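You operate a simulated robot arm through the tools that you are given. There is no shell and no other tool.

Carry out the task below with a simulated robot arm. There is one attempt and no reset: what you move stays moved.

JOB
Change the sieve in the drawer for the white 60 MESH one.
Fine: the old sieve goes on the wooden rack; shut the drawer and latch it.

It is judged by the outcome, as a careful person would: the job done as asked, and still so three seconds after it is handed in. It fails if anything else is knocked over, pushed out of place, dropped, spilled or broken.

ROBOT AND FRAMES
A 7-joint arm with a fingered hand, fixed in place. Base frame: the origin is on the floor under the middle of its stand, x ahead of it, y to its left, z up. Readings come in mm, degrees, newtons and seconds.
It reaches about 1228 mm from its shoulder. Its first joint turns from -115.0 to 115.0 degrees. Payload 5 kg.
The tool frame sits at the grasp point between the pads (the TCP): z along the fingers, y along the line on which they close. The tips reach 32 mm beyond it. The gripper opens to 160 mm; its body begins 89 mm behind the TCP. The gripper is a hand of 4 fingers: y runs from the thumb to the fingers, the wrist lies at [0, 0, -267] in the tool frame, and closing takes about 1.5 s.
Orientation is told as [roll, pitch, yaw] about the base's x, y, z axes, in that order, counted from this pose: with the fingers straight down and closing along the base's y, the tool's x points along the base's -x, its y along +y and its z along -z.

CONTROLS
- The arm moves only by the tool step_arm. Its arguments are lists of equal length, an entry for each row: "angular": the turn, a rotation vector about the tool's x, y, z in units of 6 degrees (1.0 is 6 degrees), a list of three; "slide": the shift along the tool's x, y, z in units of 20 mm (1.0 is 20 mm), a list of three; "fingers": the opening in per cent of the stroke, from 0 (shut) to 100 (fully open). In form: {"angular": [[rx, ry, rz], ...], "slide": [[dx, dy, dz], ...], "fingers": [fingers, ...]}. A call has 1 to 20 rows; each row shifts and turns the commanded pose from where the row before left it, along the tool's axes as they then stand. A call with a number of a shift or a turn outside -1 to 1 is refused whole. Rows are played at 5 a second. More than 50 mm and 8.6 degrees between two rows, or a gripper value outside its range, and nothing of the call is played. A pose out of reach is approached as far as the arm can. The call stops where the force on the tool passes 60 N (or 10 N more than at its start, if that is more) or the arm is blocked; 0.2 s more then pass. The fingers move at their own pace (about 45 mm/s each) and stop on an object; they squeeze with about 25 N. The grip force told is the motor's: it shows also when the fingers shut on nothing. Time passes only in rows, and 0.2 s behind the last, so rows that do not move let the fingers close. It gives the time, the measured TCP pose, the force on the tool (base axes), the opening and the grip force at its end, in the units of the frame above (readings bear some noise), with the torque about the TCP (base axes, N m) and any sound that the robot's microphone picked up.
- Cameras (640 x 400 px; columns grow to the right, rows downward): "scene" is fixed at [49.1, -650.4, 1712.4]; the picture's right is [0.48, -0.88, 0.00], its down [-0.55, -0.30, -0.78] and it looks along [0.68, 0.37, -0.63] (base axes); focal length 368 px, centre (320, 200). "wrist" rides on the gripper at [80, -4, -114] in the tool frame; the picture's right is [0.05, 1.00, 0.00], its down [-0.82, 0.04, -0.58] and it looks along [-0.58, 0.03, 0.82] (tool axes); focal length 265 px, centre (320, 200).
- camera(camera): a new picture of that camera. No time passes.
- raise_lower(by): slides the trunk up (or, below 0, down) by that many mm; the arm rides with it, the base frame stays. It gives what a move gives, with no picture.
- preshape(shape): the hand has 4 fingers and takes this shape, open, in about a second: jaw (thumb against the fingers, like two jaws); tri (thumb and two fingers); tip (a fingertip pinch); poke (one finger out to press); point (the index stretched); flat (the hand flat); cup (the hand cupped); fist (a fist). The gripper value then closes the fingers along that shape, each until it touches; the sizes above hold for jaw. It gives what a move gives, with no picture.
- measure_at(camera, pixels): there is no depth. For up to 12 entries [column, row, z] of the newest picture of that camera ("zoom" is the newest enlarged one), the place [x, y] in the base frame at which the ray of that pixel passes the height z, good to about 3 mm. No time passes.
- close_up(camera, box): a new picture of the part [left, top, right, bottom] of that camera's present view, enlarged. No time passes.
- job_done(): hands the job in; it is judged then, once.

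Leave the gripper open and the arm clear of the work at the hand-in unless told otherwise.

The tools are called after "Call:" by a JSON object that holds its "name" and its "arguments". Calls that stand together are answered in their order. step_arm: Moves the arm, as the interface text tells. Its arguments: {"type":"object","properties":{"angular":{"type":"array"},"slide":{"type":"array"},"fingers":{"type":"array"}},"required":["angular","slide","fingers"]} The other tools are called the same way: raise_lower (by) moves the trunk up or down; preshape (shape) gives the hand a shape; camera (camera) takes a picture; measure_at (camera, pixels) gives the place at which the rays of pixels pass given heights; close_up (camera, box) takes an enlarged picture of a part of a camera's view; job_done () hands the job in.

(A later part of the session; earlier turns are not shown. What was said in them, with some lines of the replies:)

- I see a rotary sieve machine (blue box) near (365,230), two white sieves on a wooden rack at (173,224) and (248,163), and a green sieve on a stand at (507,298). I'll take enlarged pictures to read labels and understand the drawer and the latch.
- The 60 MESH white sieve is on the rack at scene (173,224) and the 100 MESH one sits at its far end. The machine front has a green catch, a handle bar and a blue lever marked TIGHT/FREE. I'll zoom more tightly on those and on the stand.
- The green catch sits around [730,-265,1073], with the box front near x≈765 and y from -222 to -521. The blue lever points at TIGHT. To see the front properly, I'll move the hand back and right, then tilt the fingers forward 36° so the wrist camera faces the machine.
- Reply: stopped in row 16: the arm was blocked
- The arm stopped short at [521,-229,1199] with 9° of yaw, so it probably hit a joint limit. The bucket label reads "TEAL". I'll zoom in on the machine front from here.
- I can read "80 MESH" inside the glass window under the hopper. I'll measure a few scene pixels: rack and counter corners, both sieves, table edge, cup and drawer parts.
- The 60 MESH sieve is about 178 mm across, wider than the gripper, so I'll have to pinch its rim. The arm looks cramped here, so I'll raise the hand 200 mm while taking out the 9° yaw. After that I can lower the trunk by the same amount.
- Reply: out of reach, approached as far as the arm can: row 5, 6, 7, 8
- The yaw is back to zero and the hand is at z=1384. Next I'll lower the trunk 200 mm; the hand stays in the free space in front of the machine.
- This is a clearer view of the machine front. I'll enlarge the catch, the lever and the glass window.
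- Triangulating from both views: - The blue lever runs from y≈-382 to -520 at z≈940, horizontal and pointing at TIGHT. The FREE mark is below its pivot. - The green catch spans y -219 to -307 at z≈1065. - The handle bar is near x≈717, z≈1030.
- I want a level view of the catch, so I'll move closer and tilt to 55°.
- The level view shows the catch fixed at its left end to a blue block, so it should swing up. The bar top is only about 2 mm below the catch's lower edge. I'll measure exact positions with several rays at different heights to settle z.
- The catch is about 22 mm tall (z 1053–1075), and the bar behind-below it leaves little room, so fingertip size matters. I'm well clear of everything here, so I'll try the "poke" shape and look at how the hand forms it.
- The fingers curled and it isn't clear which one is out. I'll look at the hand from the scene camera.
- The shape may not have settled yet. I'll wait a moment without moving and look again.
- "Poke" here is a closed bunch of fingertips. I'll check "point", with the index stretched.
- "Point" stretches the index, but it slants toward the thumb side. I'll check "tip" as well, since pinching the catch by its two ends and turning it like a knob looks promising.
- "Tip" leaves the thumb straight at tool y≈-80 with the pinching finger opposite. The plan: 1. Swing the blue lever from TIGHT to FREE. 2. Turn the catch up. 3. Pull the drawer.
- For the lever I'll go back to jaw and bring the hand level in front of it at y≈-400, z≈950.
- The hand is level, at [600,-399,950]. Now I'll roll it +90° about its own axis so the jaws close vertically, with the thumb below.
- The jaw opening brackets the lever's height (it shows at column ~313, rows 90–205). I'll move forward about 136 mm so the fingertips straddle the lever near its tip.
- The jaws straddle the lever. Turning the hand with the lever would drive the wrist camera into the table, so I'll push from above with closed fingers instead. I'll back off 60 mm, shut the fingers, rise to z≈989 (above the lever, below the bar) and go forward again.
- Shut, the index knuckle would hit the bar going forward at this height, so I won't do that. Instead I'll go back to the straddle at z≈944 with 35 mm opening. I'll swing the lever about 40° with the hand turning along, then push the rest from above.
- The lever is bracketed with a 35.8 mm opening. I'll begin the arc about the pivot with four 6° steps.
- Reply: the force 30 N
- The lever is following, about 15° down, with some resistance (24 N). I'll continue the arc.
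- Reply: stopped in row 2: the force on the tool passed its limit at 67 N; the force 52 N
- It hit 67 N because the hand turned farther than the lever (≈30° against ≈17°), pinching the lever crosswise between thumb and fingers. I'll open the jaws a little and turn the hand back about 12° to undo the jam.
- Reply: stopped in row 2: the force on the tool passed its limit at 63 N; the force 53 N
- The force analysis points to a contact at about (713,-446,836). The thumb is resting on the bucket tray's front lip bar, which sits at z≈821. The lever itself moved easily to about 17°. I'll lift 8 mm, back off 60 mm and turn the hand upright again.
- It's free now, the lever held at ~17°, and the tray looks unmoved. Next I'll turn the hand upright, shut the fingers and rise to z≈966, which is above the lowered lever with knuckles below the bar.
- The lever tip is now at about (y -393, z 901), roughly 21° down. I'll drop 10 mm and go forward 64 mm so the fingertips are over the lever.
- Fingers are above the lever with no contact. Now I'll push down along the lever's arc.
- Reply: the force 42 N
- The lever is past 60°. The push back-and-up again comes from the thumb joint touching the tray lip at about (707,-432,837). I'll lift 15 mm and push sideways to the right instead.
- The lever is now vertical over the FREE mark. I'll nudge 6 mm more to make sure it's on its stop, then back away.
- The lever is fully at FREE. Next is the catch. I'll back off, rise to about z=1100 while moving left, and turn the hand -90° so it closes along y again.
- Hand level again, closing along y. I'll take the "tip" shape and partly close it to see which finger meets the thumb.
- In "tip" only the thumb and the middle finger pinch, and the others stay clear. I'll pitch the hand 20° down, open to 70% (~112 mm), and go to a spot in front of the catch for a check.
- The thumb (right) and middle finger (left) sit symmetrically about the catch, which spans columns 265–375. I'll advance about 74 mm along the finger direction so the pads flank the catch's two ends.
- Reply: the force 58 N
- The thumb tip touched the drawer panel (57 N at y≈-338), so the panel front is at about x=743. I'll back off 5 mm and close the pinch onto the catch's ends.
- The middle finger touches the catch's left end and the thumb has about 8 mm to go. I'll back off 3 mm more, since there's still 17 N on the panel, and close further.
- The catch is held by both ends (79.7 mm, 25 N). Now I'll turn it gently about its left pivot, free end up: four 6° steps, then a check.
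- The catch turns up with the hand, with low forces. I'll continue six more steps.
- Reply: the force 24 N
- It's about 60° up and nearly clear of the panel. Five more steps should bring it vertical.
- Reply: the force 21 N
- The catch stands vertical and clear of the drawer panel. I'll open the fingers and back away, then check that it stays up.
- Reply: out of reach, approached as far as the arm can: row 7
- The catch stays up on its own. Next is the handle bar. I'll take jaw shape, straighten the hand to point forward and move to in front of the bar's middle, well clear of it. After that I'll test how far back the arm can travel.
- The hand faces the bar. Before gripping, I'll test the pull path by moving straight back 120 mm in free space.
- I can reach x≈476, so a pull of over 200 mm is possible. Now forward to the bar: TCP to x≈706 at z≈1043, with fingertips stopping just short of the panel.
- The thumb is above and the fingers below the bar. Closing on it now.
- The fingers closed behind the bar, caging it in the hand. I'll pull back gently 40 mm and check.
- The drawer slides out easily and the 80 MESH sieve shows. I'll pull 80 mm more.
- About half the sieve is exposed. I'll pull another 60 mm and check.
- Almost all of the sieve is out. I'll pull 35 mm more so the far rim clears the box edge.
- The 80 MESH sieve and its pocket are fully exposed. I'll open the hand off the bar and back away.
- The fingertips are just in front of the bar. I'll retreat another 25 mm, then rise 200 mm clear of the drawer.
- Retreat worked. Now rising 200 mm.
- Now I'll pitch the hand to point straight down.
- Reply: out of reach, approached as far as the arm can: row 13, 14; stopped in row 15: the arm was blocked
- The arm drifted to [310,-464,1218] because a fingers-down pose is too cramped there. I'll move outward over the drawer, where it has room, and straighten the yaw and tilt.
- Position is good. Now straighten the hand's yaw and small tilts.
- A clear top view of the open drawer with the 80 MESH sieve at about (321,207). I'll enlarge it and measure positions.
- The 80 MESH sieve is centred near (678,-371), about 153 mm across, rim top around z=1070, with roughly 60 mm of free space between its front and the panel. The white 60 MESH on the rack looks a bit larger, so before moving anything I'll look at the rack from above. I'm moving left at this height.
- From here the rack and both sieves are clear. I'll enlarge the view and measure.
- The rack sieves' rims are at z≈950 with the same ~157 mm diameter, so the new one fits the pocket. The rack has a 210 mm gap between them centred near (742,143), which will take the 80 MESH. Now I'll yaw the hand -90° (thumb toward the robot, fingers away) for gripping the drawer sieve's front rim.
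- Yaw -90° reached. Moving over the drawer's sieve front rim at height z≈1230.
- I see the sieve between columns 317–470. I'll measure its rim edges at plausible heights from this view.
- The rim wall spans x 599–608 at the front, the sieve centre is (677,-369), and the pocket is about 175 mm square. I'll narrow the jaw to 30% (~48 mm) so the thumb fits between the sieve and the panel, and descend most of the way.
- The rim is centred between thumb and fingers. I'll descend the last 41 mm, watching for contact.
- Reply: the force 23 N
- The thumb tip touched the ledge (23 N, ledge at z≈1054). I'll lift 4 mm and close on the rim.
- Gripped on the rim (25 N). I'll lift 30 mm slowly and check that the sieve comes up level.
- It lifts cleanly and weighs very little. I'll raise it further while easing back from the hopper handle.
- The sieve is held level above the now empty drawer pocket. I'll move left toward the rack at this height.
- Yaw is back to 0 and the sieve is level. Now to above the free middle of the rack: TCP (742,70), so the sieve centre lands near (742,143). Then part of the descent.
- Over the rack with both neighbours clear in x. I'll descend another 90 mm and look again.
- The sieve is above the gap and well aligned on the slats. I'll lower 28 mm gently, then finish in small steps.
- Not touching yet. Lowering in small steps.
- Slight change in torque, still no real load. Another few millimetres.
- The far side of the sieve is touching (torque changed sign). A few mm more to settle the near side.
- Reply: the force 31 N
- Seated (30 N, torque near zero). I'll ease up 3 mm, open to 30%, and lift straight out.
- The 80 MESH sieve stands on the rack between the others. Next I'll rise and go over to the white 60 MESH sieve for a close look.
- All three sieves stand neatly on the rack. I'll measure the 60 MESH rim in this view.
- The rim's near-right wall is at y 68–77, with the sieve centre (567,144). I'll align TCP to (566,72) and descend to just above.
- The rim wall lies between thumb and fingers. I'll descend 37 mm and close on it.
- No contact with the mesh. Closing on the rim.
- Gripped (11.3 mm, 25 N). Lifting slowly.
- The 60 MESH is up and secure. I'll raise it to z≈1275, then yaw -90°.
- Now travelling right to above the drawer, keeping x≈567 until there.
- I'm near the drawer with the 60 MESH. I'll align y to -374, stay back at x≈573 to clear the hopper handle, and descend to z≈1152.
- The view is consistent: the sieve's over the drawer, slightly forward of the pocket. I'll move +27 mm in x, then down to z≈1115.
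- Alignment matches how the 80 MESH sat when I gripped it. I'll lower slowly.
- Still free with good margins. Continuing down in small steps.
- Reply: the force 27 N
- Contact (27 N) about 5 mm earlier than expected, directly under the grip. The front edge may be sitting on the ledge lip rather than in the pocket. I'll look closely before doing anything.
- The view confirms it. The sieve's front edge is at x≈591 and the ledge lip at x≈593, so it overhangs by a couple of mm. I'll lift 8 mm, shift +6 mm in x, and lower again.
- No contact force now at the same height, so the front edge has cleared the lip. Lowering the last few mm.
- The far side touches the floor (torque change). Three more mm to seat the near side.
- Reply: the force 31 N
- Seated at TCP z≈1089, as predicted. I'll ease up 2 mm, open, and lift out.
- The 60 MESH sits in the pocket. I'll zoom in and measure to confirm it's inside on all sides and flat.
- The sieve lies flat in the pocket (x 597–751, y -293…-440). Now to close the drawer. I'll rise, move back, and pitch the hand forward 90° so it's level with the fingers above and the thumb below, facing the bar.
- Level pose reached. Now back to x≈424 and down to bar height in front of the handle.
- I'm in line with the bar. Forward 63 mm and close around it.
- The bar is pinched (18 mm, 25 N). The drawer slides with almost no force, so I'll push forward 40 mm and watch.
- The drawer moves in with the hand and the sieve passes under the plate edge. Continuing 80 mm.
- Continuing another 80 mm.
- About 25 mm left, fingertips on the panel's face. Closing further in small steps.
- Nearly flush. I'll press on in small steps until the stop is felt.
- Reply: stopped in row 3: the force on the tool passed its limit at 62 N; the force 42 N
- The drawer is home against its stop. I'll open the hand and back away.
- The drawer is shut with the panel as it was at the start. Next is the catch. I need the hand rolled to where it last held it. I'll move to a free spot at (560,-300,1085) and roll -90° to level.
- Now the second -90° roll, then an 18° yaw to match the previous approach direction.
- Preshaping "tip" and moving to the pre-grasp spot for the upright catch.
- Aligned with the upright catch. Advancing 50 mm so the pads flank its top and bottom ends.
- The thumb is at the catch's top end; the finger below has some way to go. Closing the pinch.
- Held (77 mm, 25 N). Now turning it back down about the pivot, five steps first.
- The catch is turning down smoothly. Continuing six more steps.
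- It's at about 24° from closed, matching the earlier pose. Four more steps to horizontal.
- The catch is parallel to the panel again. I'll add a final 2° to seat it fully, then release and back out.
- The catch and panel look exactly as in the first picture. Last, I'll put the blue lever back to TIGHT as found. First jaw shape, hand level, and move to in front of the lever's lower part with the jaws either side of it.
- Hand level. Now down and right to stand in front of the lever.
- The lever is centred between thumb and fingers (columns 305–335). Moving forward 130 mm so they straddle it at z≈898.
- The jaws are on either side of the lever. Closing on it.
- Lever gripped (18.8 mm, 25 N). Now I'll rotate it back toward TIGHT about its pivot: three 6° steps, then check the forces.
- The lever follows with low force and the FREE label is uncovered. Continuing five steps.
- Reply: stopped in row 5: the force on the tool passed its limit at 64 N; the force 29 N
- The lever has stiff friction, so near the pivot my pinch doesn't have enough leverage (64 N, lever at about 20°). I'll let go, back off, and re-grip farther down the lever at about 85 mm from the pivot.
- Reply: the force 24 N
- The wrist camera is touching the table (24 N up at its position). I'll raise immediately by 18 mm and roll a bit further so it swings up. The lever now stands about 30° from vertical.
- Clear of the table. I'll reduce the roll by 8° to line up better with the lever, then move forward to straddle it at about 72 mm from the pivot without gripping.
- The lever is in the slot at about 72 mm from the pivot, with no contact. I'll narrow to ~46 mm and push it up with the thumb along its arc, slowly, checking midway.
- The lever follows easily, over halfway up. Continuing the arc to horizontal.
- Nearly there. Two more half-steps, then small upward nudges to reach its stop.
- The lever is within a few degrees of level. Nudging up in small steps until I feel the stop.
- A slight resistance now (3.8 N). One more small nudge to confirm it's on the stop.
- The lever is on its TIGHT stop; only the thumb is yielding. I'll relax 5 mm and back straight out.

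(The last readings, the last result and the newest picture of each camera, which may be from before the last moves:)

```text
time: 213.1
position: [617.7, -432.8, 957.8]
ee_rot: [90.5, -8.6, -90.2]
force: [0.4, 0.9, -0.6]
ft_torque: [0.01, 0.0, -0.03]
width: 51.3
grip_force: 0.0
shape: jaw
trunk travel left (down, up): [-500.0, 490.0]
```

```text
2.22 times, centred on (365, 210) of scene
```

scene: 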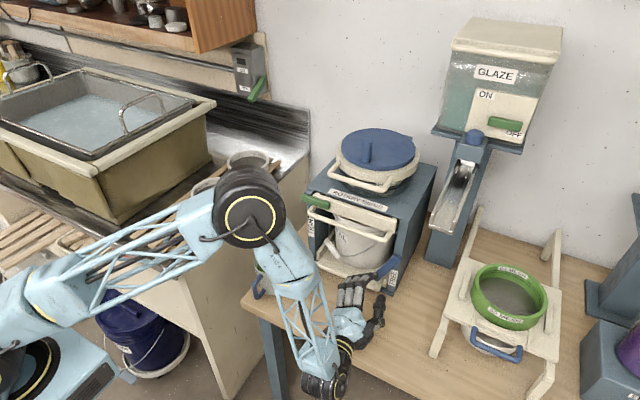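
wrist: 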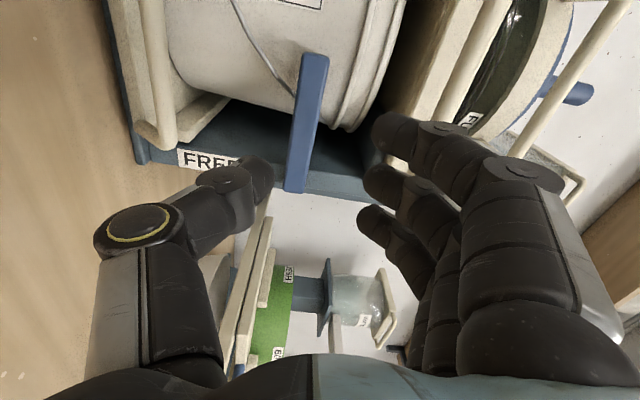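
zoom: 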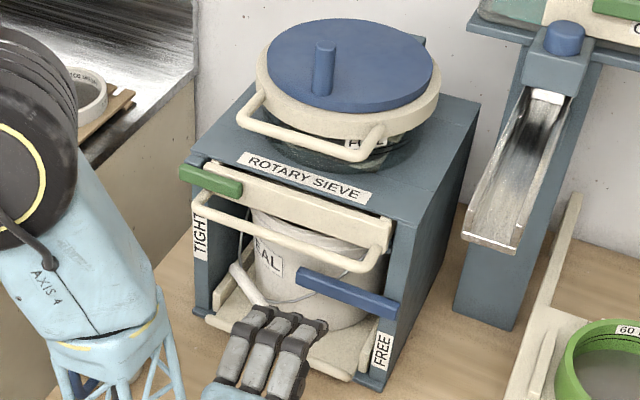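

Lever, catch, handle and bucket look just as they did at the start. I'll move the arm clear, back and up, with the hand open.

Call:
{"name": "step_arm", "arguments": {"angular": [[0, 0, 0], [0, 0, 0], [0, 0, 0], [0, 0, 0], [0, 0, 0], [0, 0, 0], [0, 0, 0], [0, 0, 0], [0, 0, 0], [0, 0, 0], [0, 0, 0], [0, 0, 0], [0, 0, 0]], "slide": [[0, 0, -1], [0, 0, -1], [0, 0, -1], [0, 0.9, -0.3], [0, 0.9, -0.3], [0, 0.9, -0.3], [0, 0.9, -0.3], [0, 0.9, 0], [0, 0.9, 0], [0, 0.9, 0], [0, 0.9, 0], [0, 0.9, 0], [0, 0.9, 0]], "fingers": [40, 50, 60, 80, 100, 100, 100, 100, 100, 100, 100, 100, 100]}}

Call:
{"name": "camera", "arguments": {"camera": "scene"}}

Call:
{"name": "camera", "arguments": {"camera": "wrist"}}

```text
time: 215.9
position: [532.1, -405.7, 1134.1]
ee_rot: [90.3, -8.6, -90.2]
force: [-0.1, 0.4, -0.4]
ft_torque: [-0.02, -0.01, 0.0]
width: 160.1
grip_force: 0.1
shape: jaw
trunk travel left (down, up): [-500.0, 490.0]
```

```text
taken
```

scene: 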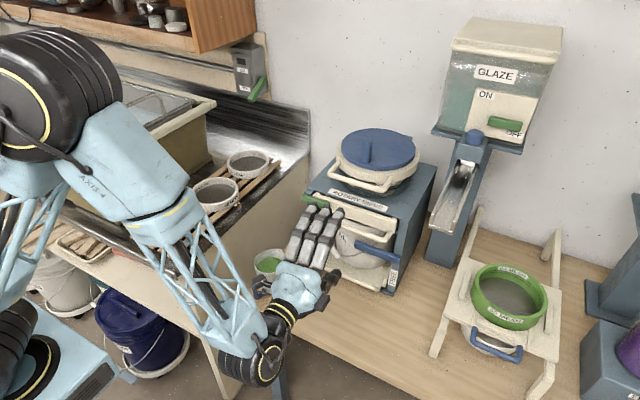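

```text
taken
```

wrist: 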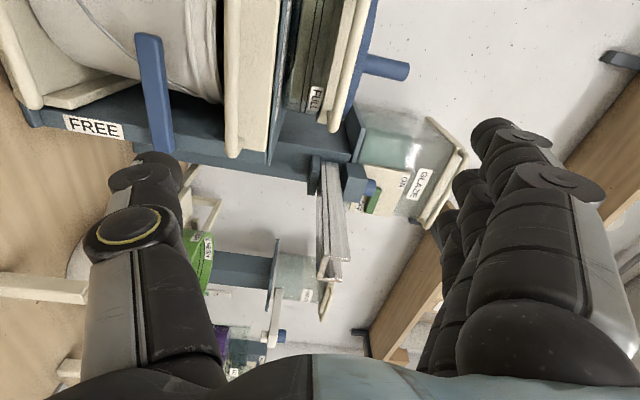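

I'll rise further so nothing is obscured and do a final check of everything.

Call:
{"name": "step_arm", "arguments": {"angular": [[0, 0, 0], [0, 0, 0], [0, 0, 0], [0, 0, 0], [0, 0, 0], [0, 0, 0], [0, 0, 0], [0, 0, 0]], "slide": [[0, 1, -0.5], [0, 1, -0.5], [0, 1, -0.5], [0, 1, -0.5], [0, 1, -0.5], [0, 1, -0.5], [0, 1, 0], [0, 1, 0]], "fingers": [100, 100, 100, 100, 100, 100, 100, 100]}}

Call:
{"name": "camera", "arguments": {"camera": "scene"}}

Call:
{"name": "close_up", "arguments": {"camera": "scene", "box": [296, 170, 416, 300]}}

Call:
{"name": "close_up", "arguments": {"camera": "scene", "box": [120, 130, 300, 280]}}

```text
time: 217.7
position: [471.9, -383.3, 1293.0]
ee_rot: [90.3, -8.7, -90.2]
force: [-0.3, 0.8, -0.5]
ft_torque: [0.0, 0.01, 0.01]
width: 160.0
grip_force: 0.0
shape: jaw
trunk travel left (down, up): [-500.0, 490.0]
```

```text
taken
```

scene: 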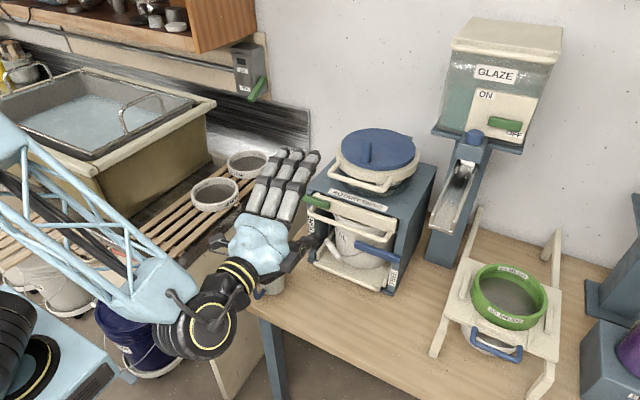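

```text
3.08 times, centred on (356, 235) of scene
```

zoom: 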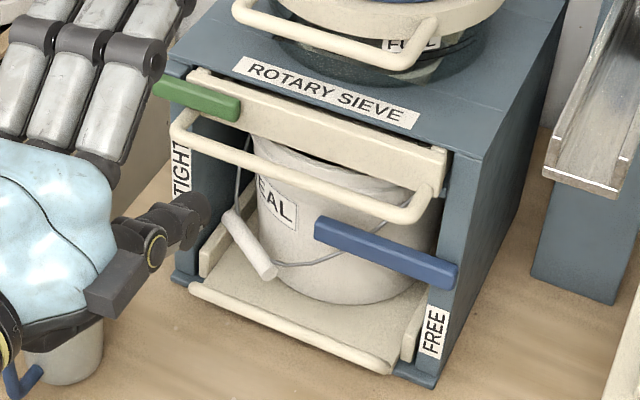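

```text
2.67 times, centred on (210, 205) of scene
```

zoom: 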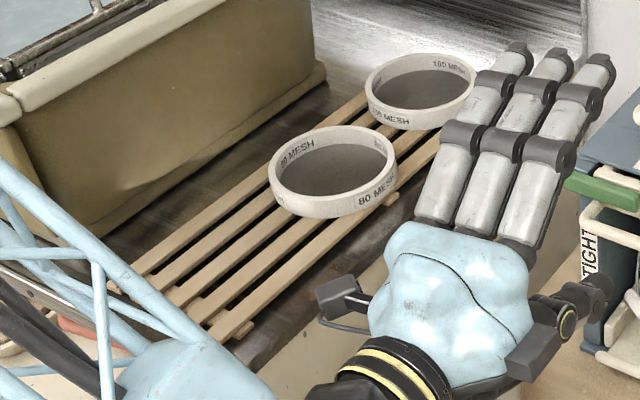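

Final check:
- The drawer is shut and the green catch is across it.
- The lever is back at TIGHT.
- The 60 MESH is inside, and the 80 MESH stands on the wooden rack beside the untouched 100 MESH.
- The bucket, tray and cup look where they were.
- The arm is clear with the hand open.

Handing in.

Call:
{"name": "job_done", "arguments": {}}

```text
The job is handed in.
```

The white 60 MESH sieve is now in the drawer, and the old 80 MESH sieve is on the wooden rack next to the 100 MESH one. The drawer is shut with its green catch across the front.

- **Blue lever:** It was at TIGHT, so I turned it to FREE before pulling the drawer. I put it back on its TIGHT stop afterwards, since it was found that way.
- **Contacts on the way:** The hand pressed on the bucket tray's front lip with up to 67 N, and the wrist camera touched the table with about 24 N. In the final picture the tray, bucket and cup look where they were at the start.
- **Arm:** The hand is open and clear of the work.
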